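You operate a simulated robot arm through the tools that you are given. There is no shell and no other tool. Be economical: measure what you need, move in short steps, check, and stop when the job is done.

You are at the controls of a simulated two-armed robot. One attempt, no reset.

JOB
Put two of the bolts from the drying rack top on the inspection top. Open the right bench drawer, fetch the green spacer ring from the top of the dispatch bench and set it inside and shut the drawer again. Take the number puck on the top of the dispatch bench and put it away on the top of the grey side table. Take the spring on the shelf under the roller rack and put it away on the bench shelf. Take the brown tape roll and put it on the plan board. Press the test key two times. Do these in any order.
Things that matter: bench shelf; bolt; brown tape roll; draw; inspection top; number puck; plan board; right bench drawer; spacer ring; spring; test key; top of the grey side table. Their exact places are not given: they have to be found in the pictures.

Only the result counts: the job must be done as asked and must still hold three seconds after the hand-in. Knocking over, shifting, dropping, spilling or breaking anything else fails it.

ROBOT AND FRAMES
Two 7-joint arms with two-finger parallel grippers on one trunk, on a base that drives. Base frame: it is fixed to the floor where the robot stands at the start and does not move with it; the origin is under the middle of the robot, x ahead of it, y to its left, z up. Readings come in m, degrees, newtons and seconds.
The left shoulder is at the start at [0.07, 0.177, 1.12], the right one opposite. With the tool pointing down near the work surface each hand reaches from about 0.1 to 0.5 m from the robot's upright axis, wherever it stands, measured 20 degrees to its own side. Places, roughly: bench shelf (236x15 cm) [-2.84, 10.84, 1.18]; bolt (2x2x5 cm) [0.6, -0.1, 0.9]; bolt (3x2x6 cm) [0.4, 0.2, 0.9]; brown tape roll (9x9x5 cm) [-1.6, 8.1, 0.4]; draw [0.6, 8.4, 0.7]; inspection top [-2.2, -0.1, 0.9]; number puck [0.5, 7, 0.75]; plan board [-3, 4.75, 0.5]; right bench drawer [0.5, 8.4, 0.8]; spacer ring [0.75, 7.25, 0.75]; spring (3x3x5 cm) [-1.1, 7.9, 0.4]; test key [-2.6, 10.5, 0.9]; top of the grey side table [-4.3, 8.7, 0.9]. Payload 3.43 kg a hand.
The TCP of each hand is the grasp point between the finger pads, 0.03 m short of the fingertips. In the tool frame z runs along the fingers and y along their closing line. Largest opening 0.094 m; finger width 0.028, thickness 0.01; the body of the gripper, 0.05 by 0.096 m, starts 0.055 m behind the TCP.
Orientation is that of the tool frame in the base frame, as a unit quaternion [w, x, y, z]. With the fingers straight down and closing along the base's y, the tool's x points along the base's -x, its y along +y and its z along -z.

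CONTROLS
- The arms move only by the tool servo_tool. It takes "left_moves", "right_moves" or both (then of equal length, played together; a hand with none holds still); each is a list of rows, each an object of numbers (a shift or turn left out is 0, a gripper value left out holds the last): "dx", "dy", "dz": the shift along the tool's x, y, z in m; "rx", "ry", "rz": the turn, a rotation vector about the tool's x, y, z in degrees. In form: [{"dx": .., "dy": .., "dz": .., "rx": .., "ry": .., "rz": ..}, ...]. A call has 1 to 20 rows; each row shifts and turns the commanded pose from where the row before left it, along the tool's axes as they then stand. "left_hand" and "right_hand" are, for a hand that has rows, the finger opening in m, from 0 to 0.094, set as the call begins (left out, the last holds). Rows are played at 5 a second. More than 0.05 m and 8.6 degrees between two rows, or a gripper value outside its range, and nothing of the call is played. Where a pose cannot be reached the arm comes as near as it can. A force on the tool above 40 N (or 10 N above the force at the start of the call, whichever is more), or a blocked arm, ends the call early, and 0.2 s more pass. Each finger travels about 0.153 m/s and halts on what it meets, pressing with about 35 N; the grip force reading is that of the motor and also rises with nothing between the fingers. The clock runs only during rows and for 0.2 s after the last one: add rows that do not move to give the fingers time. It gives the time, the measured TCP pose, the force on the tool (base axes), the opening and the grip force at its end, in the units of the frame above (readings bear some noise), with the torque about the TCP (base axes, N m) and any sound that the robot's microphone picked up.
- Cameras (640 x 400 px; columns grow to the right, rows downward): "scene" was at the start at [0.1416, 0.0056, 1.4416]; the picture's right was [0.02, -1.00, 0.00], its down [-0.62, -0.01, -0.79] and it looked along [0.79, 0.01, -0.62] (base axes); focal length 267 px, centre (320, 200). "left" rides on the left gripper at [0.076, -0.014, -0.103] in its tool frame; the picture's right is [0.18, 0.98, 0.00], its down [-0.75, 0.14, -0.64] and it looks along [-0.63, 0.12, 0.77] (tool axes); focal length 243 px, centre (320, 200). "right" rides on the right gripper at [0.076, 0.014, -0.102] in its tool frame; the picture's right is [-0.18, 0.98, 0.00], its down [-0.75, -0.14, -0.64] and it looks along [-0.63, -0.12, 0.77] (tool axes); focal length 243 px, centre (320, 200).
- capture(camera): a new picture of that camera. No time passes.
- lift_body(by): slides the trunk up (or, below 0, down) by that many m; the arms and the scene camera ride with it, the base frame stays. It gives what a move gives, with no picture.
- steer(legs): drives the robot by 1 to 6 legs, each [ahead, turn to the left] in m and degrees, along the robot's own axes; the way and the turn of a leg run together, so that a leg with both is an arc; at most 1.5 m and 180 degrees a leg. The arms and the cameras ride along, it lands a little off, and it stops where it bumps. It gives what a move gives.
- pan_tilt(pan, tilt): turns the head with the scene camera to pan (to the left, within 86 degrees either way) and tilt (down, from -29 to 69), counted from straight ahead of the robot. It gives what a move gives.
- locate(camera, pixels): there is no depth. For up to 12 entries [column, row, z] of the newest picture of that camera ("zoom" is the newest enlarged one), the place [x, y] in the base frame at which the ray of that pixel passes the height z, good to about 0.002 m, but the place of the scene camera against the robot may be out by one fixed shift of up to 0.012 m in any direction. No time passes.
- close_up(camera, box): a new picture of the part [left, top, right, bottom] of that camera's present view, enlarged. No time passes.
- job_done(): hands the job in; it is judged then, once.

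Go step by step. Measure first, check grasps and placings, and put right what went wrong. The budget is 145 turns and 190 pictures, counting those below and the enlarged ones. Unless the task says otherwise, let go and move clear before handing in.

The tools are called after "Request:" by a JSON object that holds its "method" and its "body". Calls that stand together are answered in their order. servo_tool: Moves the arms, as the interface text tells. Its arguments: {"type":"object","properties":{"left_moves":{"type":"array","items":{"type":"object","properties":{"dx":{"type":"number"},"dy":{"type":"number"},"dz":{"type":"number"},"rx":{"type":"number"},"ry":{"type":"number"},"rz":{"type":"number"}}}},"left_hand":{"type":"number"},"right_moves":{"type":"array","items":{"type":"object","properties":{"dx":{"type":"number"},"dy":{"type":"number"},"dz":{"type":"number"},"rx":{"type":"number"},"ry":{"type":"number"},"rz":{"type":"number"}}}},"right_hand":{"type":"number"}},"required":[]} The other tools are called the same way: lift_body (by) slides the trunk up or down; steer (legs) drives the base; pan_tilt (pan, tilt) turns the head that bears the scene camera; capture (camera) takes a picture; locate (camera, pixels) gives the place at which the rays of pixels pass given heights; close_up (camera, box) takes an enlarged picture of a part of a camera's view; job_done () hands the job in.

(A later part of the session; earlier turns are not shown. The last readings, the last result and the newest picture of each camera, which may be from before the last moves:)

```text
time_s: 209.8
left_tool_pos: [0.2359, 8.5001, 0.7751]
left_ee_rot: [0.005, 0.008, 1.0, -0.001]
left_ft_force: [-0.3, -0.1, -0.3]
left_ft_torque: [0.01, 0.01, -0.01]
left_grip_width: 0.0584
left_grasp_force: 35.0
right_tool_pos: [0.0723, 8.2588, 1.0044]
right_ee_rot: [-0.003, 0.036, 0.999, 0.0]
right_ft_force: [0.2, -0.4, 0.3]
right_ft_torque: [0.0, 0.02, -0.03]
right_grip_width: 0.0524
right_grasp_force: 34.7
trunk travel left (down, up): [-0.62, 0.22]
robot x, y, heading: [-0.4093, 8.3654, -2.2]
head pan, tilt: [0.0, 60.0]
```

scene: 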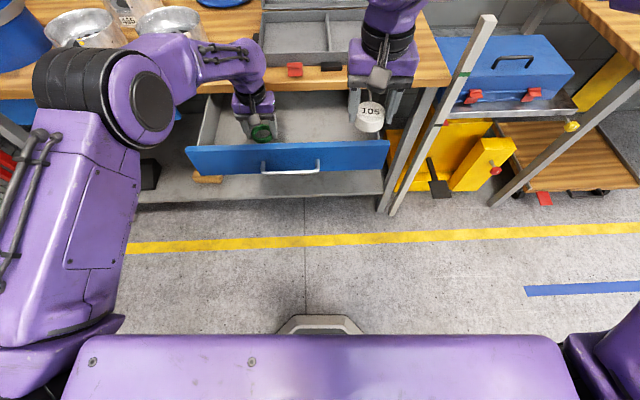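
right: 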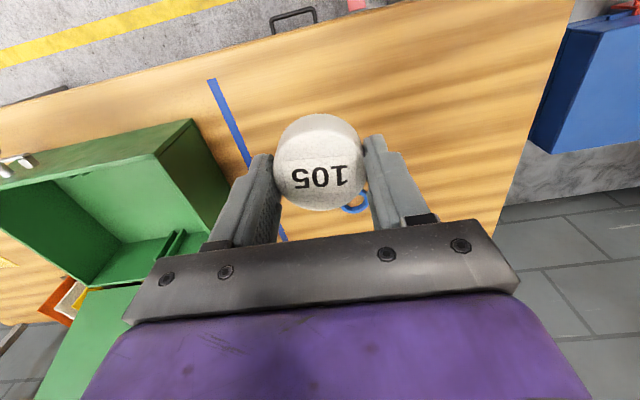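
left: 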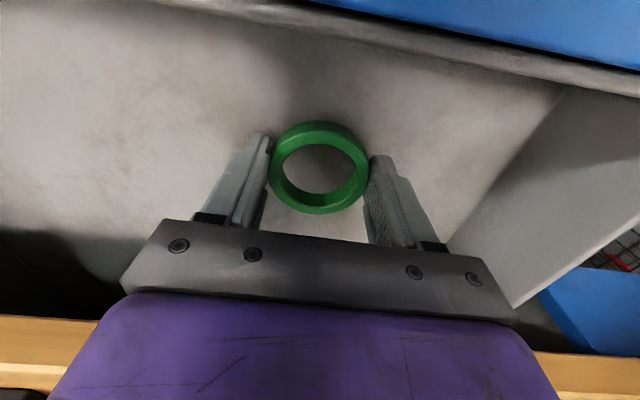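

Request:
{"method": "servo_tool", "body": {"left_moves": [{"dz": 0.003}, {"dz": 0.003}, {"dz": 0.003}, {}]}}

Request:
{"method": "servo_tool", "body": {"left_moves": [{"dz": 0.002}, {"dz": 0.002}, {"dz": 0.002}, {}]}}

Request:
{"method": "capture", "body": {"camera": "left"}}

```text
time_s: 210.8
left_tool_pos: [0.2339, 8.5004, 0.7713]
left_ee_rot: [0.008, 0.007, 1.0, -0.001]
left_ft_force: [1.3, 2.5, 30.2]
left_ft_torque: [0.6, 0.38, -0.11]
left_grip_width: 0.0582
left_grasp_force: 34.3
right_tool_pos: [0.0689, 8.2567, 1.0067]
right_ee_rot: [-0.001, 0.036, 0.999, 0.001]
right_ft_force: [0.4, 0.8, -0.6]
right_ft_torque: [0.0, 0.01, 0.02]
right_grip_width: 0.0523
right_grasp_force: 35.1
trunk travel left (down, up): [-0.62, 0.22]
robot x, y, heading: [-0.4121, 8.3641, -2.2]
head pan, tilt: [0.0, 60.0]
```

```text
time_s: 211.3
left_tool_pos: [0.238, 8.4997, 0.7714]
left_ee_rot: [0.011, 0.008, 1.0, -0.001]
left_ft_force: [0.5, 0.1, 23.7]
left_ft_torque: [0.49, 0.36, -0.03]
left_grip_width: 0.0583
left_grasp_force: 35.4
right_tool_pos: [0.0714, 8.2566, 1.005]
right_ee_rot: [-0.002, 0.036, 0.999, 0.001]
right_ft_force: [0.1, -0.2, 1.1]
right_ft_torque: [-0.01, 0.03, 0.01]
right_grip_width: 0.0521
right_grasp_force: 35.3
trunk travel left (down, up): [-0.62, 0.22]
robot x, y, heading: [-0.4102, 8.3664, -2.2]
head pan, tilt: [0.0, 60.0]
stopped in row 2 (left hand): the force on the tool passed its limit at 41 N (the readings are from after the stop); the commanded pose is now the measured one
```

```text
96 pictures are left
```

left: 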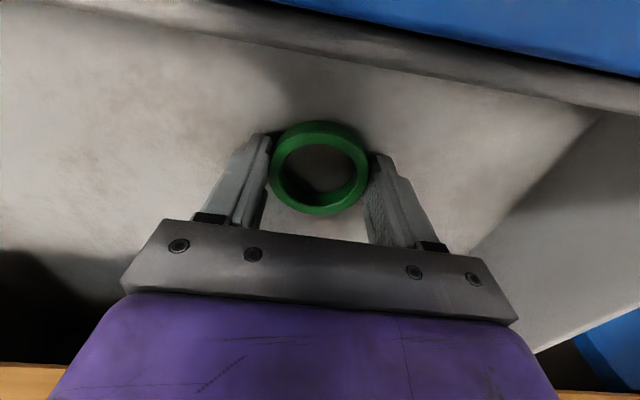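

The ring rests on the drawer floor (contact at z 0.771). I release, rise, and check.

Request:
{"method": "servo_tool", "body": {"left_moves": [{"dz": -0.001}, {}, {}], "left_hand": 0.085}}

Request:
{"method": "servo_tool", "body": {"left_moves": [{"dz": -0.02}, {"dz": -0.04}, {"dz": -0.04}, {"dz": -0.04}, {"dz": -0.03}, {"dx": 0.04, "dy": -0.02}, {"dx": 0.04, "dy": -0.02}, {"dx": 0.04, "dy": -0.02}, {"dx": 0.04, "dy": -0.01}, {"dx": 0.03}, {}]}}

Request:
{"method": "capture", "body": {"camera": "scene"}}

Request:
{"method": "capture", "body": {"camera": "left"}}

```text
time_s: 212.1
left_tool_pos: [0.2353, 8.5021, 0.7709]
left_ee_rot: [0.01, 0.007, 1.0, 0.0]
left_ft_force: [0.8, 2.8, 24.2]
left_ft_torque: [0.15, 0.3, 0.27]
left_grip_width: 0.0831
left_grasp_force: 0.1
right_tool_pos: [0.0685, 8.2577, 1.0068]
right_ee_rot: [-0.001, 0.035, 0.999, 0.0]
right_ft_force: [0.2, 0.5, -0.2]
right_ft_torque: [0.01, 0.0, 0.02]
right_grip_width: 0.0524
right_grasp_force: 35.2
trunk travel left (down, up): [-0.62, 0.22]
robot x, y, heading: [-0.4104, 8.368, -2.0]
head pan, tilt: [0.0, 60.0]
```

```text
time_s: 214.5
left_tool_pos: [0.043, 8.4342, 0.9356]
left_ee_rot: [0.007, 0.008, 1.0, -0.001]
left_ft_force: [0.7, 0.0, -0.1]
left_ft_torque: [0.01, -0.01, -0.03]
left_grip_width: 0.0849
left_grasp_force: 0.1
right_tool_pos: [0.0727, 8.2573, 1.0038]
right_ee_rot: [-0.002, 0.036, 0.999, 0.0]
right_ft_force: [-0.6, -0.3, -0.3]
right_ft_torque: [-0.01, 0.0, 0.0]
right_grip_width: 0.0521
right_grasp_force: 34.8
trunk travel left (down, up): [-0.62, 0.22]
robot x, y, heading: [-0.4132, 8.3675, -2.3]
head pan, tilt: [0.0, 60.0]
```

```text
95 pictures are left
```

scene: 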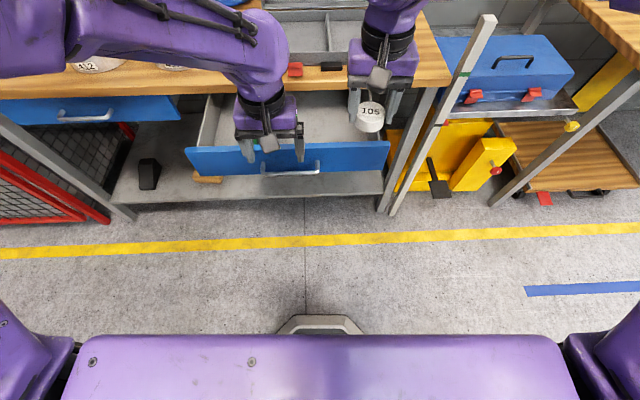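

```text
94 pictures are left
```

left: 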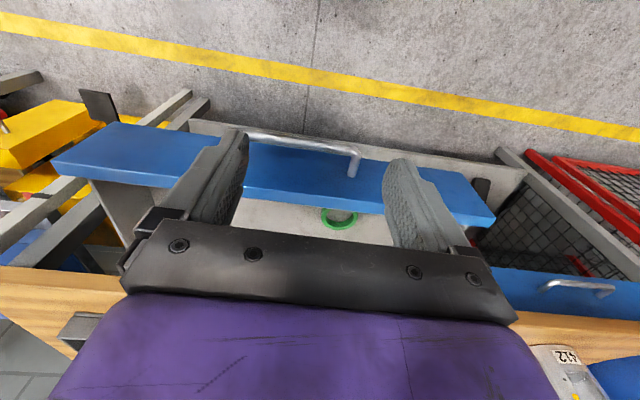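

The green ring lies inside. I close the left hand, lower it in front of the bar handle and push.

Request:
{"method": "servo_tool", "body": {"left_moves": [{"dy": -0.008}, {"dz": 0.04}, {"dz": 0.04}, {"dz": 0.04}, {"dz": 0.03}, {}], "left_hand": 0.0}}

Request:
{"method": "capture", "body": {"camera": "left"}}

Request:
{"method": "servo_tool", "body": {"left_moves": [{"dx": -0.02}, {"dx": -0.02}, {"dx": -0.02}, {"dx": -0.02}, {"dx": -0.02}, {"dx": -0.02}, {"dx": -0.02}, {"dx": -0.02}, {}]}}

Request:
{"method": "capture", "body": {"camera": "scene"}}

```text
time_s: 215.9
left_tool_pos: [0.0445, 8.4245, 0.7849]
left_ee_rot: [0.006, 0.008, 1.0, -0.001]
left_ft_force: [0.1, 0.3, 0.5]
left_ft_torque: [-0.01, -0.02, -0.06]
left_grip_width: 0.0
left_grasp_force: 33.0
right_tool_pos: [0.0721, 8.2583, 1.0058]
right_ee_rot: [-0.001, 0.035, 0.999, 0.0]
right_ft_force: [-0.3, -0.2, -0.4]
right_ft_torque: [0.0, -0.02, 0.01]
right_grip_width: 0.0527
right_grasp_force: 35.0
trunk travel left (down, up): [-0.62, 0.22]
robot x, y, heading: [-0.4122, 8.365, -2.1]
head pan, tilt: [0.0, 60.0]
```

```text
93 pictures are left
```

left: 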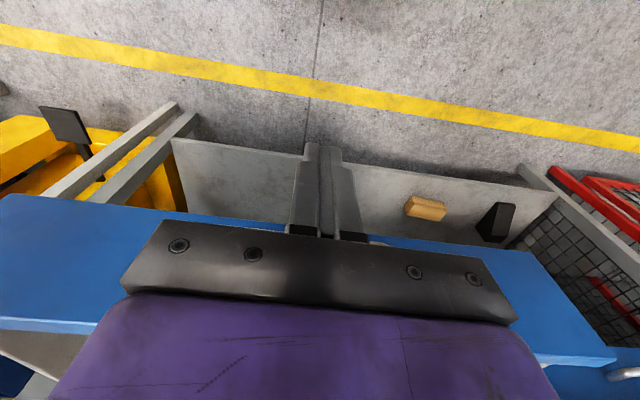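

```text
time_s: 217.9
left_tool_pos: [0.2041, 8.4224, 0.788]
left_ee_rot: [0.007, 0.008, 1.0, -0.001]
left_ft_force: [0.2, -0.2, -0.1]
left_ft_torque: [-0.04, -0.06, 0.01]
left_grip_width: 0.0
left_grasp_force: 33.0
right_tool_pos: [0.0711, 8.258, 1.0049]
right_ee_rot: [-0.001, 0.036, 0.999, 0.0]
right_ft_force: [-0.4, -0.1, -0.2]
right_ft_torque: [-0.02, 0.0, 0.01]
right_grip_width: 0.0522
right_grasp_force: 34.7
trunk travel left (down, up): [-0.62, 0.22]
robot x, y, heading: [-0.4109, 8.3684, -1.9]
head pan, tilt: [0.0, 60.0]
```

```text
92 pictures are left
```

scene: 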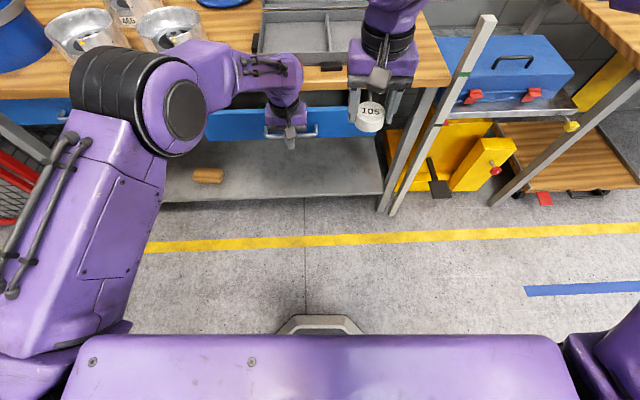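

The drawer is moving in. I advance the base 0.06 then push further with the arm until resistance.

Request:
{"method": "steer", "body": {"legs": [[0.07, 0]]}}

Request:
{"method": "servo_tool", "body": {"left_moves": [{"dx": -0.01}, {"dx": -0.01}, {"dx": -0.01}, {"dx": -0.005}, {"dx": -0.005}, {}]}}

Request:
{"method": "capture", "body": {"camera": "left"}}

Request:
{"method": "capture", "body": {"camera": "scene"}}

```text
time_s: 218.9
left_tool_pos: [0.2741, 8.4191, 0.7883]
left_ee_rot: [0.007, 0.007, 1.0, 0.0]
left_ft_force: [-0.1, 1.1, 0.3]
left_ft_torque: [-0.02, 0.0, -0.03]
left_grip_width: 0.0002
left_grasp_force: 32.7
right_tool_pos: [0.1404, 8.2559, 1.0058]
right_ee_rot: [-0.002, 0.036, 0.999, 0.0]
right_ft_force: [-0.5, -0.5, 0.2]
right_ft_torque: [0.02, 0.02, 0.01]
right_grip_width: 0.0522
right_grasp_force: 34.5
trunk travel left (down, up): [-0.62, 0.22]
robot x, y, heading: [-0.3372, 8.3612, -2.0]
head pan, tilt: [0.0, 60.0]
```

```text
time_s: 219.8
left_tool_pos: [0.2976, 8.4199, 0.788]
left_ee_rot: [0.003, 0.009, 1.0, 0.0]
left_ft_force: [-24.7, 3.8, 11.5]
left_ft_torque: [-0.01, -2.12, 0.46]
left_grip_width: 0.0
left_grasp_force: 33.2
right_tool_pos: [0.1364, 8.2569, 1.009]
right_ee_rot: [0.002, 0.036, 0.999, 0.001]
right_ft_force: [-0.3, 0.8, 0.5]
right_ft_torque: [-0.01, -0.01, 0.02]
right_grip_width: 0.0523
right_grasp_force: 34.8
trunk travel left (down, up): [-0.62, 0.22]
robot x, y, heading: [-0.3393, 8.36, -2.0]
head pan, tilt: [0.0, 60.0]
stopped in row 4 (left hand): the force on the tool passed its limit at 46 N (the readings are from after the stop); the commanded pose is now the measured one
```

```text
91 pictures are left
```

left: 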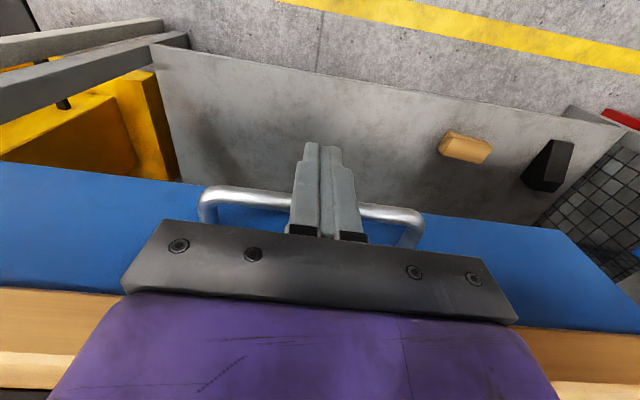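

```text
90 pictures are left
```

scene: 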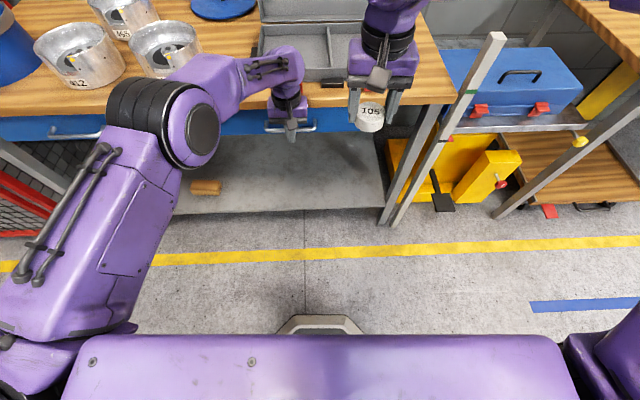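

The push met 46 N at x=0.298. I back off and compare the drawer face with the left drawer's.

Request:
{"method": "servo_tool", "body": {"left_moves": [{"dx": 0.03}, {"dx": 0.04}, {"dx": 0.04}, {"dz": -0.04}, {"dz": -0.04}, {"dz": -0.04}, {"dz": -0.04}, {"dy": 0.04}, {"dy": 0.04}, {}]}}

Request:
{"method": "pan_tilt", "body": {"pan": 0, "tilt": 50}}

Request:
{"method": "capture", "body": {"camera": "scene"}}

Request:
{"method": "capture", "body": {"camera": "left"}}

```text
time_s: 222.0
left_tool_pos: [0.1918, 8.4992, 0.9441]
left_ee_rot: [0.001, 0.009, 1.0, 0.0]
left_ft_force: [-0.6, 0.7, -1.0]
left_ft_torque: [0.0, -0.04, 0.02]
left_grip_width: 0.0
left_grasp_force: 32.9
right_tool_pos: [0.1412, 8.2547, 1.0054]
right_ee_rot: [-0.003, 0.035, 0.999, 0.001]
right_ft_force: [0.3, 0.3, -0.3]
right_ft_torque: [0.01, 0.02, 0.03]
right_grip_width: 0.0522
right_grasp_force: 35.3
trunk travel left (down, up): [-0.62, 0.22]
robot x, y, heading: [-0.3395, 8.3613, -2.2]
head pan, tilt: [0.0, 60.0]
```

```text
time_s: 222.8
left_tool_pos: [0.1921, 8.5013, 0.9441]
left_ee_rot: [0.001, 0.009, 1.0, 0.0]
left_ft_force: [0.3, 0.0, 0.1]
left_ft_torque: [-0.02, 0.0, 0.04]
left_grip_width: 0.0
left_grasp_force: 33.4
right_tool_pos: [0.1417, 8.2559, 1.0053]
right_ee_rot: [-0.003, 0.036, 0.999, 0.0]
right_ft_force: [0.0, 0.7, 0.5]
right_ft_torque: [0.01, 0.0, 0.01]
right_grip_width: 0.0525
right_grasp_force: 34.9
trunk travel left (down, up): [-0.62, 0.22]
robot x, y, heading: [-0.3411, 8.3627, -2.1]
head pan, tilt: [0.0, 50.0]
```

```text
89 pictures are left
```

scene: 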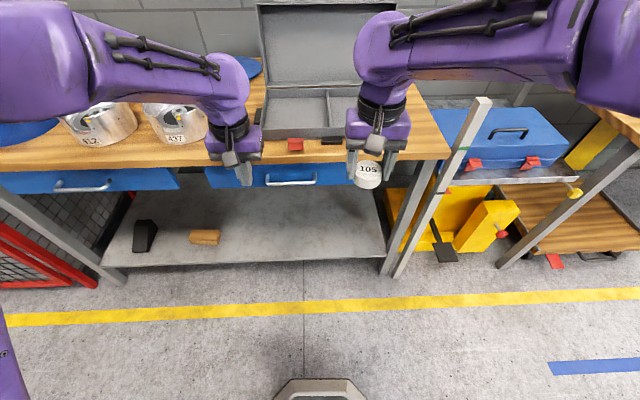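

```text
88 pictures are left
```

left: 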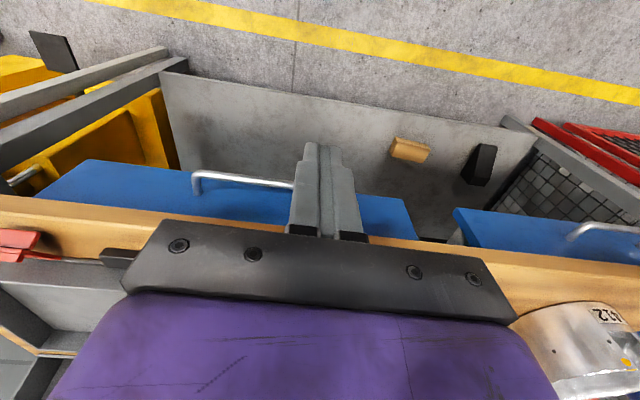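

Request:
{"method": "close_up", "body": {"camera": "left", "box": [340, 150, 532, 270]}}

Request:
{"method": "close_up", "body": {"camera": "scene", "box": [80, 130, 304, 270]}}

```text
3.33 times, centred on (436, 210) of left
```

zoom: 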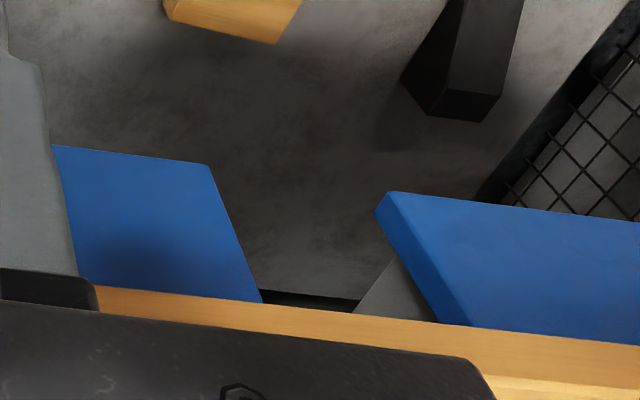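

```text
2.86 times, centred on (192, 200) of scene
```

zoom: 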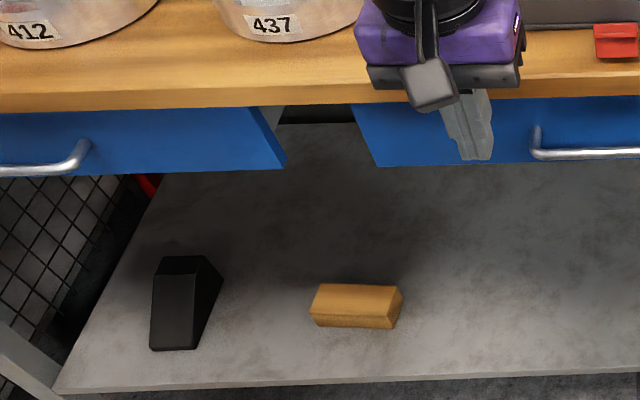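

The face seems ~4 mm proud of the left drawer's. I push again gently in small steps.

Request:
{"method": "servo_tool", "body": {"left_moves": [{"dy": -0.04}, {"dy": -0.04}, {"dz": 0.04}, {"dz": 0.04}, {"dz": 0.04}, {"dz": 0.04}, {"dx": -0.03}, {"dx": -0.03}, {"dx": -0.03}, {"dx": -0.01}, {"dx": -0.004}, {"dx": -0.003}, {"dx": -0.003}, {"dx": -0.003}, {"dx": -0.003}, {"dx": -0.003}]}}

Request:
{"method": "servo_tool", "body": {"left_moves": [{"dx": -0.003}, {"dx": -0.003}, {"dx": -0.003}, {"dx": -0.003}, {"dx": -0.003}, {}]}}

```text
time_s: 225.8
left_tool_pos: [0.2965, 8.4181, 0.785]
left_ee_rot: [-0.003, 0.009, 1.0, 0.002]
left_ft_force: [-22.2, 2.5, 8.7]
left_ft_torque: [-0.03, -2.05, 0.44]
left_grip_width: 0.0001
left_grasp_force: 32.8
right_tool_pos: [0.1373, 8.2575, 1.008]
right_ee_rot: [0.001, 0.034, 0.999, 0.0]
right_ft_force: [0.4, -0.6, -0.1]
right_ft_torque: [-0.02, -0.01, 0.01]
right_grip_width: 0.0526
right_grasp_force: 35.0
trunk travel left (down, up): [-0.62, 0.22]
robot x, y, heading: [-0.3426, 8.3644, -1.9]
head pan, tilt: [0.0, 50.0]
stopped in row 14 (left hand): the force on the tool passed its limit at 43 N (the readings are from after the stop); the commanded pose is now the measured one
```

```text
time_s: 226.2
left_tool_pos: [0.2958, 8.4195, 0.7845]
left_ee_rot: [-0.005, 0.009, 1.0, 0.001]
left_ft_force: [-28.3, 2.4, 14.7]
left_ft_torque: [0.07, -2.81, 0.55]
left_grip_width: 0.0001
left_grasp_force: 32.8
right_tool_pos: [0.1348, 8.2583, 1.0097]
right_ee_rot: [0.001, 0.035, 0.999, 0.001]
right_ft_force: [1.0, -0.1, -0.6]
right_ft_torque: [0.01, 0.02, 0.02]
right_grip_width: 0.0524
right_grasp_force: 35.5
trunk travel left (down, up): [-0.62, 0.22]
robot x, y, heading: [-0.34, 8.3641, -2.0]
head pan, tilt: [0.0, 50.0]
stopped in row 2 (left hand): the force on the tool passed its limit at 43 N (the readings are from after the stop); the commanded pose is now the measured one
```

The torque shows contact ~0.09 above the TCP: the gripper body met the bench edge, so the drawer isn't fully shut. I tilt the hand 45° forward and push the face with the fingertips beside the handle.

Request:
{"method": "servo_tool", "body": {"left_moves": [{"dx": 0.04}, {"dx": 0.04}, {"dy": 0.04}, {"dy": 0.04}, {"dy": 0.035}, {"ry": -7.5}, {"ry": -7.5}, {"ry": -7.5}, {"ry": -7.5}, {"ry": -7.5}, {"ry": -7.5}, {"dx": -0.014, "dz": -0.014}, {}]}}

Request:
{"method": "capture", "body": {"camera": "left"}}

Request:
{"method": "capture", "body": {"camera": "scene"}}

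```text
time_s: 229.0
left_tool_pos: [0.2247, 8.5349, 0.8001]
left_ee_rot: [0.375, 0.01, 0.927, -0.003]
left_ft_force: [-0.4, 0.8, 0.0]
left_ft_torque: [-0.02, -0.01, -0.02]
left_grip_width: 0.0
left_grasp_force: 32.8
right_tool_pos: [0.1405, 8.2566, 1.0051]
right_ee_rot: [-0.002, 0.034, 0.999, 0.0]
right_ft_force: [-0.2, 0.6, -0.4]
right_ft_torque: [-0.01, -0.02, -0.05]
right_grip_width: 0.0523
right_grasp_force: 35.1
trunk travel left (down, up): [-0.62, 0.22]
robot x, y, heading: [-0.3452, 8.3662, -1.9]
head pan, tilt: [0.0, 50.0]
```

```text
85 pictures are left
```

left: 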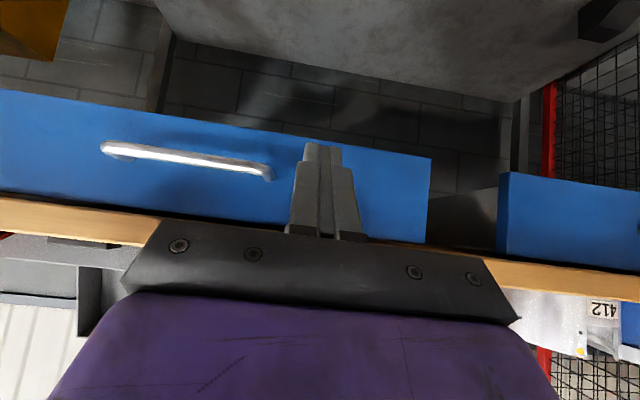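

```text
84 pictures are left
```

scene: 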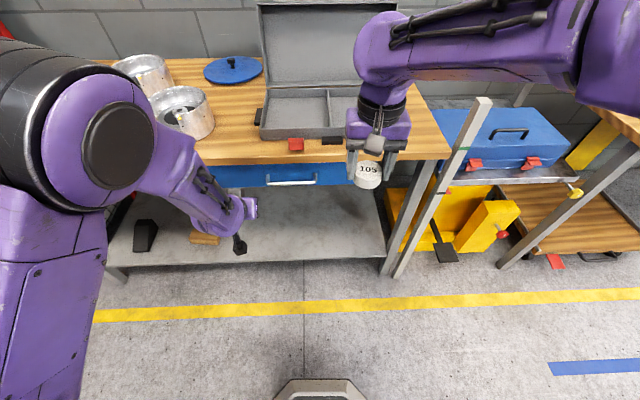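

I push forward along +x: fast approach, then fine steps until resistance.

Request:
{"method": "servo_tool", "body": {"left_moves": [{"dx": -0.014, "dz": 0.014}, {"dx": -0.014, "dz": 0.014}, {"dx": -0.014, "dz": 0.014}, {"dx": -0.007, "dz": 0.007}, {"dx": -0.003, "dz": 0.003}, {"dx": -0.003, "dz": 0.003}, {"dx": -0.003, "dz": 0.003}, {"dx": -0.003, "dz": 0.003}, {"dx": -0.003, "dz": 0.003}, {"dx": -0.003, "dz": 0.003}, {"dx": -0.003, "dz": 0.003}, {"dx": -0.003, "dz": 0.003}, {"dx": -0.003, "dz": 0.003}, {"dx": -0.003, "dz": 0.003}, {"dx": -0.003, "dz": 0.003}, {"dx": -0.003, "dz": 0.003}, {}]}}

Request:
{"method": "capture", "body": {"camera": "left"}}

Request:
{"method": "capture", "body": {"camera": "scene"}}

```text
time_s: 232.1
left_tool_pos: [0.3276, 8.5337, 0.7972]
left_ee_rot: [0.37, 0.009, 0.929, -0.001]
left_ft_force: [-22.1, -0.2, 8.6]
left_ft_torque: [-0.06, 0.01, 0.03]
left_grip_width: 0.0
left_grasp_force: 33.0
right_tool_pos: [0.1365, 8.257, 1.0058]
right_ee_rot: [0.0, 0.033, 0.999, 0.001]
right_ft_force: [-0.1, -0.4, -0.4]
right_ft_torque: [-0.01, -0.04, 0.0]
right_grip_width: 0.0525
right_grasp_force: 34.9
trunk travel left (down, up): [-0.62, 0.22]
robot x, y, heading: [-0.3442, 8.3623, -1.9]
head pan, tilt: [0.0, 50.0]
stopped in row 15 (left hand): the force on the tool passed its limit at 46 N (the readings are from after the stop); the commanded pose is now the measured one
```

```text
83 pictures are left
```

left: 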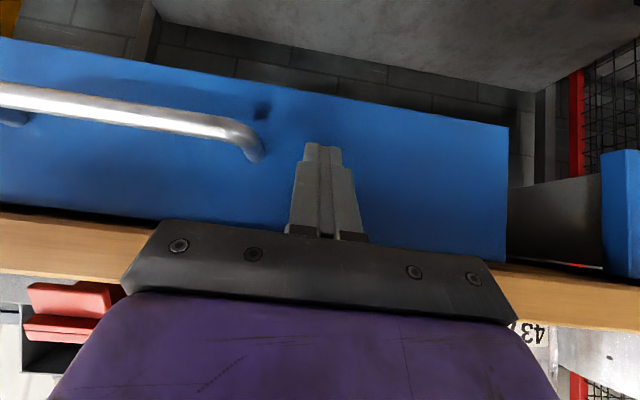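

```text
82 pictures are left
```

scene: 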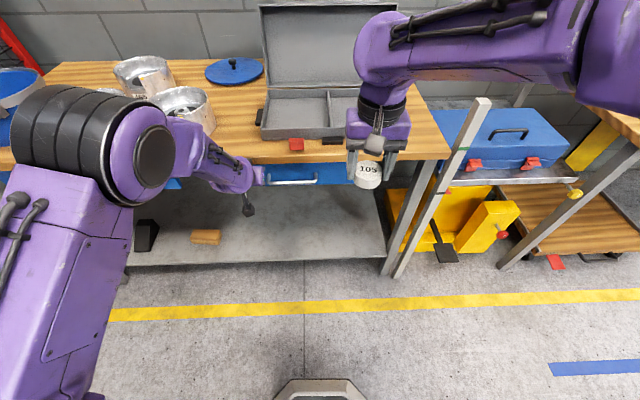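

Resistance at the face. I retract, straighten the hand and compare the faces again.

Request:
{"method": "servo_tool", "body": {"left_moves": [{"dx": 0.028, "dz": -0.028}, {"dx": 0.028, "dz": -0.028}, {"dx": 0.028, "dz": -0.028}, {"dx": 0.028, "dz": -0.028}, {"ry": 7.5}, {"ry": 7.5}, {"ry": 7.5}, {"ry": 7.5}, {"ry": 7.5}, {"ry": 7.5}, {"dz": -0.04}, {"dz": -0.04}, {"dz": -0.04}, {"dz": -0.04}, {"dz": -0.03}, {}]}}

Request:
{"method": "close_up", "body": {"camera": "scene", "box": [80, 130, 304, 270]}}

Request:
{"method": "capture", "body": {"camera": "left"}}

```text
time_s: 235.5
left_tool_pos: [0.1787, 8.5358, 0.9895]
left_ee_rot: [-0.014, 0.009, 1.0, 0.001]
left_ft_force: [0.3, -0.7, 0.8]
left_ft_torque: [0.01, 0.02, -0.01]
left_grip_width: 0.0
left_grasp_force: 33.4
right_tool_pos: [0.1399, 8.2586, 1.0044]
right_ee_rot: [-0.003, 0.034, 0.999, 0.001]
right_ft_force: [-0.1, 0.0, -0.4]
right_ft_torque: [0.02, 0.02, 0.03]
right_grip_width: 0.0523
right_grasp_force: 34.9
trunk travel left (down, up): [-0.62, 0.22]
robot x, y, heading: [-0.3435, 8.3638, -1.6]
head pan, tilt: [0.0, 50.0]
```

```text
2.86 times, centred on (192, 200) of scene
```

zoom: 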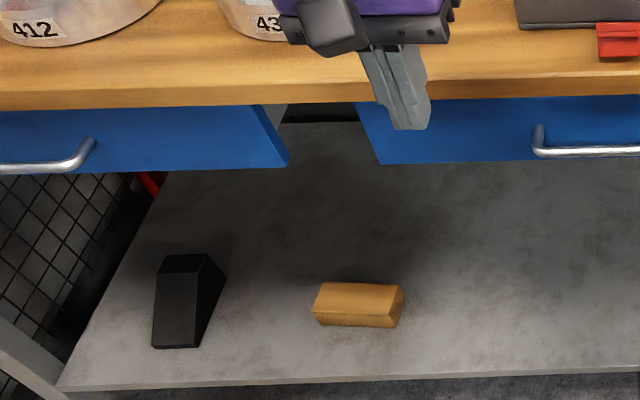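

```text
80 pictures are left
```

left: 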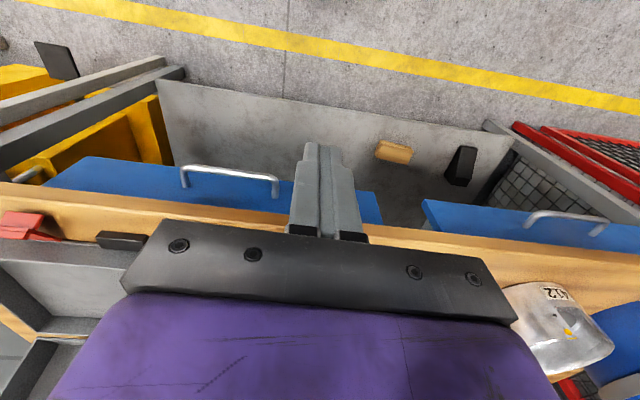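

The drawer is flush against its stop. Now I turn left to view the roller rack table with the head panned.

Request:
{"method": "lift_body", "body": {"by": 0.2}}

Request:
{"method": "steer", "body": {"legs": [[0, 92]]}}

Request:
{"method": "pan_tilt", "body": {"pan": 70, "tilt": 45}}

Request:
{"method": "capture", "body": {"camera": "scene"}}

Request:
{"method": "pan_tilt", "body": {"pan": 0, "tilt": 15}}

Request:
{"method": "capture", "body": {"camera": "scene"}}

```text
time_s: 237.7
left_tool_pos: [0.1791, 8.5376, 1.1889]
left_ee_rot: [-0.014, 0.01, 1.0, 0.002]
left_ft_force: [0.6, 0.2, -1.2]
left_ft_torque: [-0.05, -0.01, 0.04]
left_grip_width: 0.0002
left_grasp_force: 32.4
right_tool_pos: [0.1408, 8.2581, 1.2044]
right_ee_rot: [-0.002, 0.033, 0.999, -0.001]
right_ft_force: [0.0, -0.3, -0.6]
right_ft_torque: [0.03, 0.0, 0.01]
right_grip_width: 0.0524
right_grasp_force: 34.7
trunk travel left (down, up): [-0.82, 0.02]
robot x, y, heading: [-0.3434, 8.3625, -1.9]
head pan, tilt: [0.0, 50.0]
```

```text
time_s: 242.0
left_tool_pos: [-0.5301, 8.8796, 1.1887]
left_ee_rot: [0.01, 0.709, -0.705, 0.009]
left_ft_force: [0.0, 0.0, 0.4]
left_ft_torque: [0.01, 0.0, -0.03]
left_grip_width: 0.0
left_grasp_force: 32.6
right_tool_pos: [-0.2486, 8.8473, 1.2057]
right_ee_rot: [-0.002, -0.692, 0.722, -0.002]
right_ft_force: [0.0, 0.3, -0.3]
right_ft_torque: [0.02, 0.0, -0.01]
right_grip_width: 0.0523
right_grasp_force: 34.5
trunk travel left (down, up): [-0.82, 0.02]
robot x, y, heading: [-0.3397, 8.3618, 89.6]
head pan, tilt: [0.0, 50.0]
```

```text
time_s: 243.4
left_tool_pos: [-0.5301, 8.8798, 1.1876]
left_ee_rot: [0.011, 0.709, -0.705, 0.009]
left_ft_force: [-1.0, 0.4, -0.3]
left_ft_torque: [-0.03, -0.01, -0.03]
left_grip_width: 0.0
left_grasp_force: 33.4
right_tool_pos: [-0.2501, 8.8482, 1.2036]
right_ee_rot: [-0.002, -0.692, 0.722, -0.001]
right_ft_force: [0.4, -0.6, 1.3]
right_ft_torque: [0.01, -0.02, 0.01]
right_grip_width: 0.0525
right_grasp_force: 34.6
trunk travel left (down, up): [-0.82, 0.02]
robot x, y, heading: [-0.3428, 8.3624, 89.7]
head pan, tilt: [70.0, 45.0]
```

```text
79 pictures are left
```

scene: 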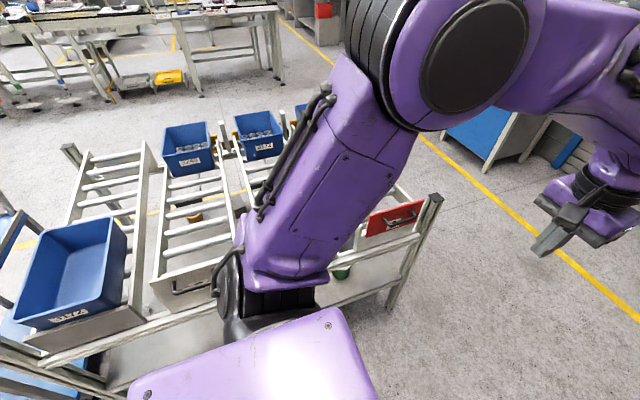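

```text
time_s: 244.8
left_tool_pos: [-0.5303, 8.8802, 1.1897]
left_ee_rot: [0.009, 0.709, -0.705, 0.01]
left_ft_force: [0.2, -0.4, 0.4]
left_ft_torque: [0.02, -0.02, -0.01]
left_grip_width: 0.0002
left_grasp_force: 32.6
right_tool_pos: [-0.2499, 8.8475, 1.2047]
right_ee_rot: [-0.002, -0.693, 0.721, -0.001]
right_ft_force: [0.5, -0.5, 0.4]
right_ft_torque: [0.02, -0.05, 0.01]
right_grip_width: 0.0528
right_grasp_force: 35.0
trunk travel left (down, up): [-0.82, 0.02]
robot x, y, heading: [-0.3409, 8.3639, 89.6]
head pan, tilt: [0.0, 15.0]
```

```text
78 pictures are left
```

scene: 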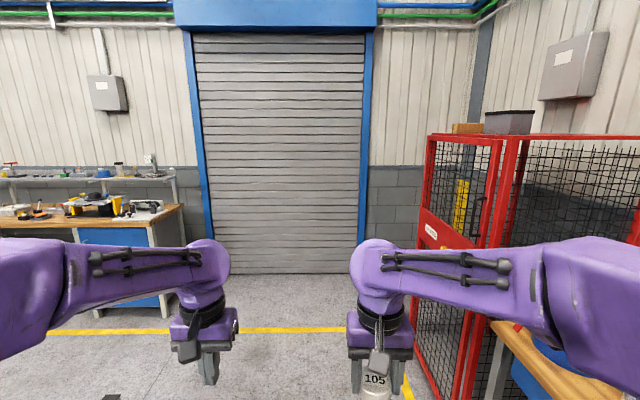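

The rack table has roller lanes above a low shelf. I reposition to face it (heading 180) from x≈-0.15, y≈8.1.

Request:
{"method": "steer", "body": {"legs": [[0, 40], [-0.3, 0], [0, 50]]}}

Request:
{"method": "pan_tilt", "body": {"pan": 0, "tilt": 40}}

Request:
{"method": "capture", "body": {"camera": "scene"}}

```text
time_s: 251.0
left_tool_pos: [-0.6649, 7.9435, 1.1876]
left_ee_rot: [0.001, 1.0, 0.007, 0.014]
left_ft_force: [-0.2, -0.1, 0.0]
left_ft_torque: [0.02, -0.04, 0.01]
left_grip_width: 0.0
left_grasp_force: 32.6
right_tool_pos: [-0.6359, 8.2223, 1.2057]
right_ee_rot: [0.001, 1.0, -0.019, 0.003]
right_ft_force: [0.1, 0.1, 0.0]
right_ft_torque: [0.04, 0.03, -0.01]
right_grip_width: 0.0521
right_grasp_force: 34.9
trunk travel left (down, up): [-0.82, 0.02]
robot x, y, heading: [-0.1488, 8.1326, 179.9]
head pan, tilt: [0.0, 15.0]
```

```text
time_s: 251.9
left_tool_pos: [-0.6666, 7.9425, 1.1893]
left_ee_rot: [0.001, 1.0, 0.006, 0.015]
left_ft_force: [0.5, 0.4, 0.1]
left_ft_torque: [-0.01, -0.05, 0.02]
left_grip_width: 0.0
left_grasp_force: 32.2
right_tool_pos: [-0.6357, 8.2223, 1.2064]
right_ee_rot: [0.001, 1.0, -0.019, 0.002]
right_ft_force: [0.3, -0.8, -0.7]
right_ft_torque: [0.02, 0.02, 0.0]
right_grip_width: 0.0524
right_grasp_force: 35.6
trunk travel left (down, up): [-0.82, 0.02]
robot x, y, heading: [-0.1523, 8.1286, 180.0]
head pan, tilt: [0.0, 40.0]
```

```text
77 pictures are left
```

scene: 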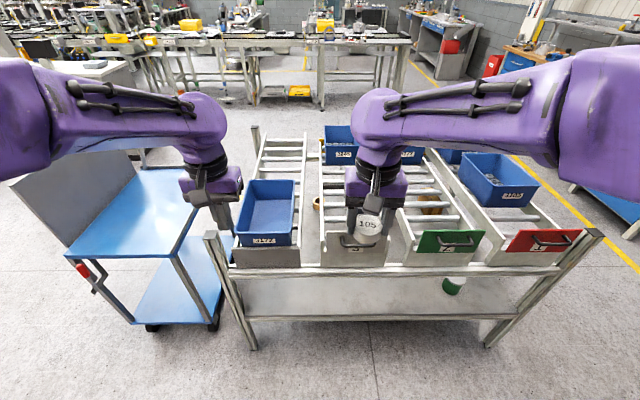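

Request:
{"method": "locate", "body": {"camera": "scene", "pixels": [[252, 347, 0], [488, 347, 0], [400, 270, 0.7], [400, 315, 0.35], [205, 235, 0.8]]}}

Request:
{"method": "steer", "body": {"legs": [[-0.08, 0]]}}

Request:
{"method": "lift_body", "body": {"by": -0.6}}

Request:
{"method": "pan_tilt", "body": {"pan": 0, "tilt": 22}}

Request:
{"method": "capture", "body": {"camera": "scene"}}

```text
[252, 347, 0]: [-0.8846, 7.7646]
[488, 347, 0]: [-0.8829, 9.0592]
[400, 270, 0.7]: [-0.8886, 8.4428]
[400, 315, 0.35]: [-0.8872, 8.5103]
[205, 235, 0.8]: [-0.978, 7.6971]
```

```text
time_s: 252.9
left_tool_pos: [-0.5922, 7.9421, 1.1862]
left_ee_rot: [0.002, 1.0, 0.006, 0.016]
left_ft_force: [-0.6, 0.0, 0.9]
left_ft_torque: [-0.01, 0.0, 0.01]
left_grip_width: 0.0
left_grasp_force: 32.7
right_tool_pos: [-0.5622, 8.2218, 1.2032]
right_ee_rot: [-0.001, 1.0, -0.019, 0.005]
right_ft_force: [-0.5, -0.1, -1.0]
right_ft_torque: [-0.02, 0.0, 0.0]
right_grip_width: 0.0524
right_grasp_force: 34.8
trunk travel left (down, up): [-0.82, 0.02]
robot x, y, heading: [-0.0722, 8.1328, 179.8]
head pan, tilt: [0.0, 40.0]
```

```text
refused: -0.6 is not a number from -0.4 to 0.4
```

```text
time_s: 253.7
left_tool_pos: [-0.5846, 7.9426, 1.1901]
left_ee_rot: [0.001, 1.0, 0.006, 0.014]
left_ft_force: [-0.2, -0.3, 1.3]
left_ft_torque: [0.01, 0.02, 0.01]
left_grip_width: 0.0
left_grasp_force: 32.9
right_tool_pos: [-0.5556, 8.2236, 1.2057]
right_ee_rot: [0.001, 1.0, -0.019, 0.002]
right_ft_force: [1.0, 0.5, 0.1]
right_ft_torque: [0.04, -0.01, 0.0]
right_grip_width: 0.0522
right_grasp_force: 34.5
trunk travel left (down, up): [-0.82, 0.02]
robot x, y, heading: [-0.0726, 8.1283, 179.7]
head pan, tilt: [0.0, 22.0]
```

```text
76 pictures are left
```

scene: 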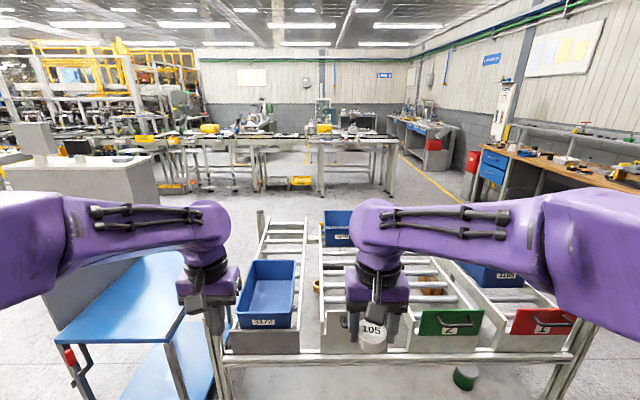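

The rack's near edge is x≈-0.887 (y 7.76–9.06). I lower the trunk in two steps and look under.

Request:
{"method": "lift_body", "body": {"by": -0.4}}

Request:
{"method": "lift_body", "body": {"by": -0.3}}

Request:
{"method": "capture", "body": {"camera": "scene"}}

```text
time_s: 257.6
left_tool_pos: [-0.5877, 7.9427, 0.7889]
left_ee_rot: [0.001, 1.0, 0.006, 0.015]
left_ft_force: [0.4, 0.2, -0.4]
left_ft_torque: [0.0, 0.04, -0.04]
left_grip_width: 0.0
left_grasp_force: 33.3
right_tool_pos: [-0.5567, 8.2223, 0.8053]
right_ee_rot: [0.001, 1.0, -0.018, 0.003]
right_ft_force: [-0.1, 0.3, -0.3]
right_ft_torque: [0.0, 0.0, 0.0]
right_grip_width: 0.0523
right_grasp_force: 34.9
trunk travel left (down, up): [-0.42, 0.42]
robot x, y, heading: [-0.0688, 8.1349, 179.9]
head pan, tilt: [0.0, 22.0]
```

```text
time_s: 260.6
left_tool_pos: [-0.5874, 7.9416, 0.4887]
left_ee_rot: [0.001, 1.0, 0.006, 0.015]
left_ft_force: [-0.1, 0.1, 0.5]
left_ft_torque: [0.02, -0.02, 0.0]
left_grip_width: 0.0
left_grasp_force: 32.8
right_tool_pos: [-0.5565, 8.2224, 0.506]
right_ee_rot: [0.0, 1.0, -0.018, 0.003]
right_ft_force: [-0.5, 0.0, -0.9]
right_ft_torque: [-0.01, 0.01, -0.01]
right_grip_width: 0.0525
right_grasp_force: 34.9
trunk travel left (down, up): [-0.12, 0.72]
robot x, y, heading: [-0.0716, 8.13, 179.9]
head pan, tilt: [0.0, 22.0]
```

```text
75 pictures are left
```

scene: 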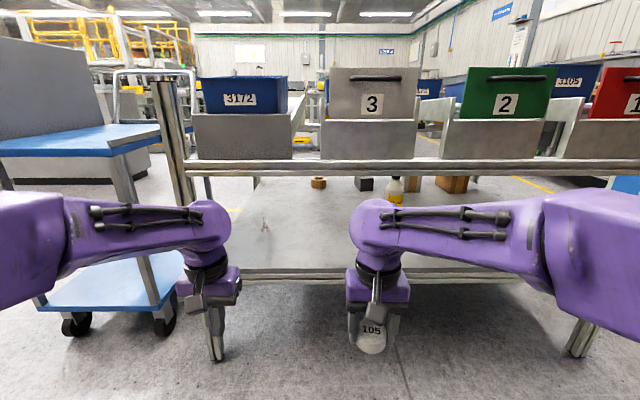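

Request:
{"method": "close_up", "body": {"camera": "scene", "box": [190, 160, 446, 320]}}

Request:
{"method": "locate", "body": {"camera": "scene", "pixels": [[265, 230, 0.36], [318, 188, 0.36], [265, 278, 0.33], [160, 130, 0.8], [300, 168, 0.7]]}}

```text
2.50 times, centred on (318, 240) of scene
```

zoom: 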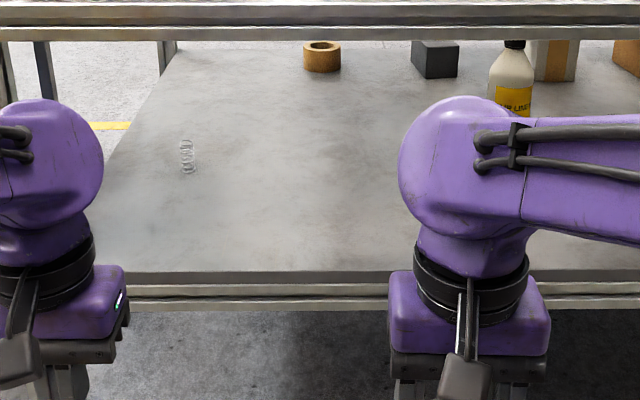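

```text
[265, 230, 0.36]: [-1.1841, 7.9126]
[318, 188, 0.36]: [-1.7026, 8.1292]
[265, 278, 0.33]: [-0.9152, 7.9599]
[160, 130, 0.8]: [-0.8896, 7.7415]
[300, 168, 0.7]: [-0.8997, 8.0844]
```

The spring stands at zoom (187,157), ≈(-1.14,7.92) on a shelf at z≈0.345; the tape roll is further at ≈(-1.65,8.12). I retract the right hand and tilt the left hand forward 48°, lower, to enter below the rail.

Request:
{"method": "servo_tool", "body": {"right_moves": [{"dx": 0.03}, {"dx": 0.03}, {"dx": 0.03}, {"dx": 0.03, "dy": -0.02}, {"dx": 0.03, "dy": -0.02}, {"dx": 0.03, "dy": -0.02}, {"dx": 0.03, "dy": -0.02}, {"dx": 0.03, "dy": -0.02}, {}], "left_moves": [{"ry": -8}, {"ry": -8}, {"ry": -8}, {"ry": -8}, {"ry": -8}, {"ry": -8}, {}, {}, {}], "left_hand": 0.06}}

Request:
{"method": "capture", "body": {"camera": "scene"}}

Request:
{"method": "capture", "body": {"camera": "left"}}

```text
time_s: 262.6
left_tool_pos: [-0.5858, 7.9422, 0.4888]
left_ee_rot: [0.004, 0.919, 0.006, -0.393]
left_ft_force: [-0.6, 1.0, 0.0]
left_ft_torque: [-0.02, 0.0, -0.01]
left_grip_width: 0.0601
left_grasp_force: 0.1
right_tool_pos: [-0.3223, 8.3106, 0.514]
right_ee_rot: [0.0, 1.0, -0.018, 0.002]
right_ft_force: [-0.1, 1.1, -0.6]
right_ft_torque: [0.0, -0.01, 0.04]
right_grip_width: 0.0524
right_grasp_force: 35.1
right hand out of reach, approached as far as the arm can: row 8
trunk travel left (down, up): [-0.12, 0.72]
robot x, y, heading: [-0.0685, 8.1303, 179.7]
head pan, tilt: [0.0, 22.0]
```

```text
73 pictures are left
```

scene: 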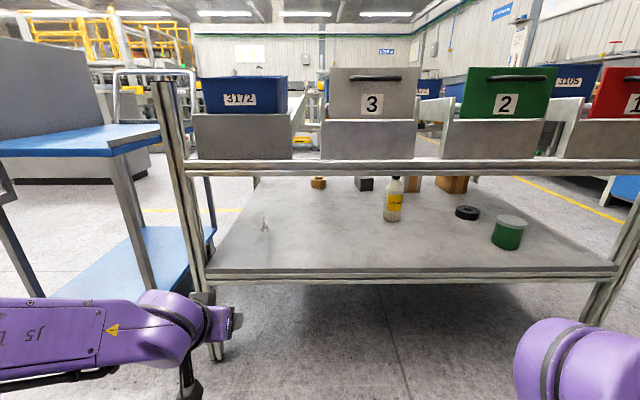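

```text
72 pictures are left
```

left: 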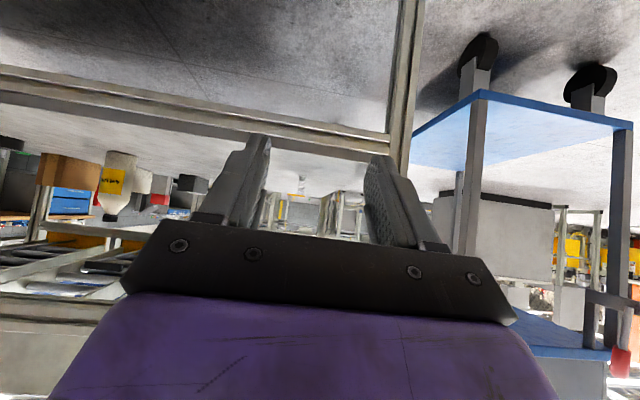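

The left forearm would have to cross the rack's corner leg at y≈7.75, so I'll take the spring later with the right arm. First I go round the rack's north end to the tape roll side: raise trunk and drive.

Request:
{"method": "lift_body", "body": {"by": 0.35}}

Request:
{"method": "steer", "body": {"legs": [[0, -75], [1.5, 0], [0.05, 0], [0, 75]]}}

Request:
{"method": "capture", "body": {"camera": "scene"}}

```text
time_s: 266.0
left_tool_pos: [-0.5868, 7.942, 0.8391]
left_ee_rot: [0.003, 0.919, 0.004, -0.393]
left_ft_force: [-0.5, 0.3, 0.1]
left_ft_torque: [-0.01, -0.02, 0.0]
left_grip_width: 0.06
left_grasp_force: 0.1
right_tool_pos: [-0.3218, 8.3112, 0.8634]
right_ee_rot: [0.0, 1.0, -0.018, 0.002]
right_ft_force: [-0.2, -0.3, -1.0]
right_ft_torque: [-0.03, 0.01, -0.01]
right_grip_width: 0.0522
right_grasp_force: 34.9
trunk travel left (down, up): [-0.47, 0.37]
robot x, y, heading: [-0.0719, 8.1334, 179.8]
head pan, tilt: [0.0, 22.0]
```

```text
time_s: 280.3
left_tool_pos: [-0.9963, 9.4175, 0.8381]
left_ee_rot: [0.005, 0.919, 0.009, -0.393]
left_ft_force: [-0.1, -0.6, 0.3]
left_ft_torque: [0.02, 0.02, 0.02]
left_grip_width: 0.0604
left_grasp_force: 0.1
right_tool_pos: [-0.7328, 9.7891, 0.862]
right_ee_rot: [0.001, 1.0, -0.014, 0.002]
right_ft_force: [0.9, 0.2, 0.2]
right_ft_torque: [0.02, 0.01, -0.01]
right_grip_width: 0.0527
right_grasp_force: 35.0
trunk travel left (down, up): [-0.47, 0.37]
robot x, y, heading: [-0.4811, 9.6091, -179.7]
head pan, tilt: [0.0, 22.0]
```

```text
71 pictures are left
```

scene: 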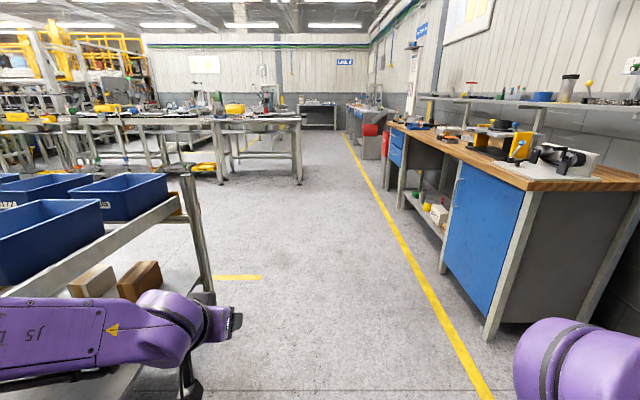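

The corridor north of the rack is clear. I drive west with a slight bend to the right, then turn south past the rack.

Request:
{"method": "steer", "body": {"legs": [[0, -5], [1.5, 0], [0.45, 0], [0, 95], [1.5, 0]]}}

Request:
{"method": "pan_tilt", "body": {"pan": 60, "tilt": 30}}

Request:
{"method": "capture", "body": {"camera": "scene"}}

```text
time_s: 301.6
left_tool_pos: [-2.2039, 7.7568, 0.8385]
left_ee_rot: [0.282, 0.642, 0.659, -0.274]
left_ft_force: [0.3, -0.8, 0.2]
left_ft_torque: [0.0, 0.04, 0.01]
left_grip_width: 0.0601
left_grasp_force: 0.0
right_tool_pos: [-2.5762, 8.0148, 0.8632]
right_ee_rot: [-0.001, 0.715, 0.7, 0.002]
right_ft_force: [-0.4, -0.5, 0.9]
right_ft_torque: [0.0, -0.05, -0.01]
right_grip_width: 0.0523
right_grasp_force: 34.8
trunk travel left (down, up): [-0.47, 0.37]
robot x, y, heading: [-2.4015, 8.271, -89.6]
head pan, tilt: [0.0, 22.0]
```

```text
time_s: 302.9
left_tool_pos: [-2.2027, 7.7551, 0.839]
left_ee_rot: [0.283, 0.641, 0.659, -0.273]
left_ft_force: [0.3, -1.3, 0.1]
left_ft_torque: [-0.02, -0.01, 0.0]
left_grip_width: 0.0599
left_grasp_force: 0.0
right_tool_pos: [-2.5753, 8.0148, 0.8624]
right_ee_rot: [-0.002, 0.714, 0.7, 0.002]
right_ft_force: [0.6, -0.6, 0.0]
right_ft_torque: [0.02, -0.02, 0.01]
right_grip_width: 0.0522
right_grasp_force: 34.9
trunk travel left (down, up): [-0.47, 0.37]
robot x, y, heading: [-2.4006, 8.27, -89.1]
head pan, tilt: [60.0, 30.0]
```

```text
70 pictures are left
```

scene: 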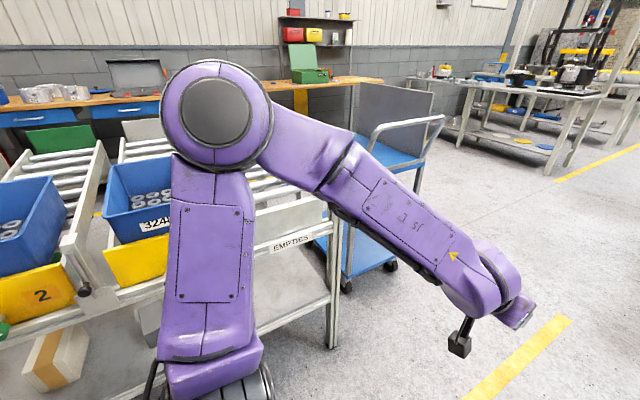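

Request:
{"method": "locate", "body": {"camera": "scene", "pixels": [[332, 347, 0], [290, 330, 0.34], [300, 240, 0.6]]}}

Request:
{"method": "steer", "body": {"legs": [[0.15, 0], [0, 30], [-0.12, 0], [0, 59]]}}

Request:
{"method": "pan_tilt", "body": {"pan": 0, "tilt": 35}}

Request:
{"method": "capture", "body": {"camera": "scene"}}

```text
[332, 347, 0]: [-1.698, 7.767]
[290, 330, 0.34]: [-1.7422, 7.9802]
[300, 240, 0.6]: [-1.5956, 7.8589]
```

```text
time_s: 309.1
left_tool_pos: [-1.9446, 8.414, 0.8388]
left_ee_rot: [0.393, -0.005, 0.92, 0.003]
left_ft_force: [-1.0, 0.0, 0.2]
left_ft_torque: [-0.02, -0.01, -0.01]
left_grip_width: 0.0599
left_grasp_force: 0.0
right_tool_pos: [-2.2099, 8.0468, 0.8635]
right_ee_rot: [-0.002, 0.018, 1.0, 0.0]
right_ft_force: [0.2, 0.3, -0.5]
right_ft_torque: [-0.01, 0.01, -0.02]
right_grip_width: 0.0524
right_grasp_force: 35.0
trunk travel left (down, up): [-0.47, 0.37]
robot x, y, heading: [-2.4621, 8.2229, 0.0]
head pan, tilt: [60.0, 30.0]
```

```text
time_s: 310.4
left_tool_pos: [-1.9452, 8.4142, 0.8398]
left_ee_rot: [0.393, -0.005, 0.92, 0.004]
left_ft_force: [-0.8, 0.3, -0.5]
left_ft_torque: [-0.01, 0.01, -0.04]
left_grip_width: 0.0599
left_grasp_force: 0.0
right_tool_pos: [-2.2096, 8.047, 0.8631]
right_ee_rot: [-0.003, 0.018, 1.0, 0.0]
right_ft_force: [0.2, -0.7, 0.3]
right_ft_torque: [0.01, 0.01, -0.02]
right_grip_width: 0.0525
right_grasp_force: 35.2
trunk travel left (down, up): [-0.47, 0.37]
robot x, y, heading: [-2.461, 8.2253, -0.4]
head pan, tilt: [0.0, 35.0]
```

```text
69 pictures are left
```

scene: 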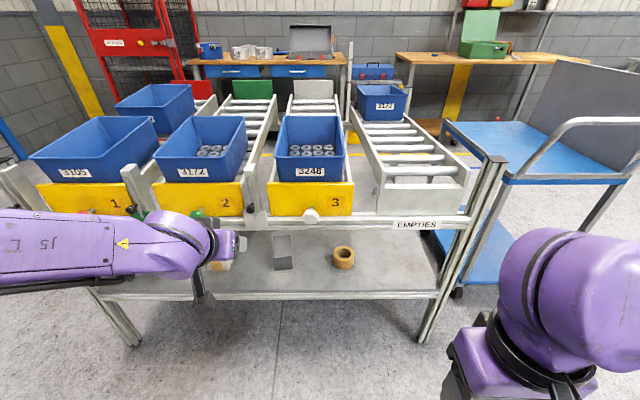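

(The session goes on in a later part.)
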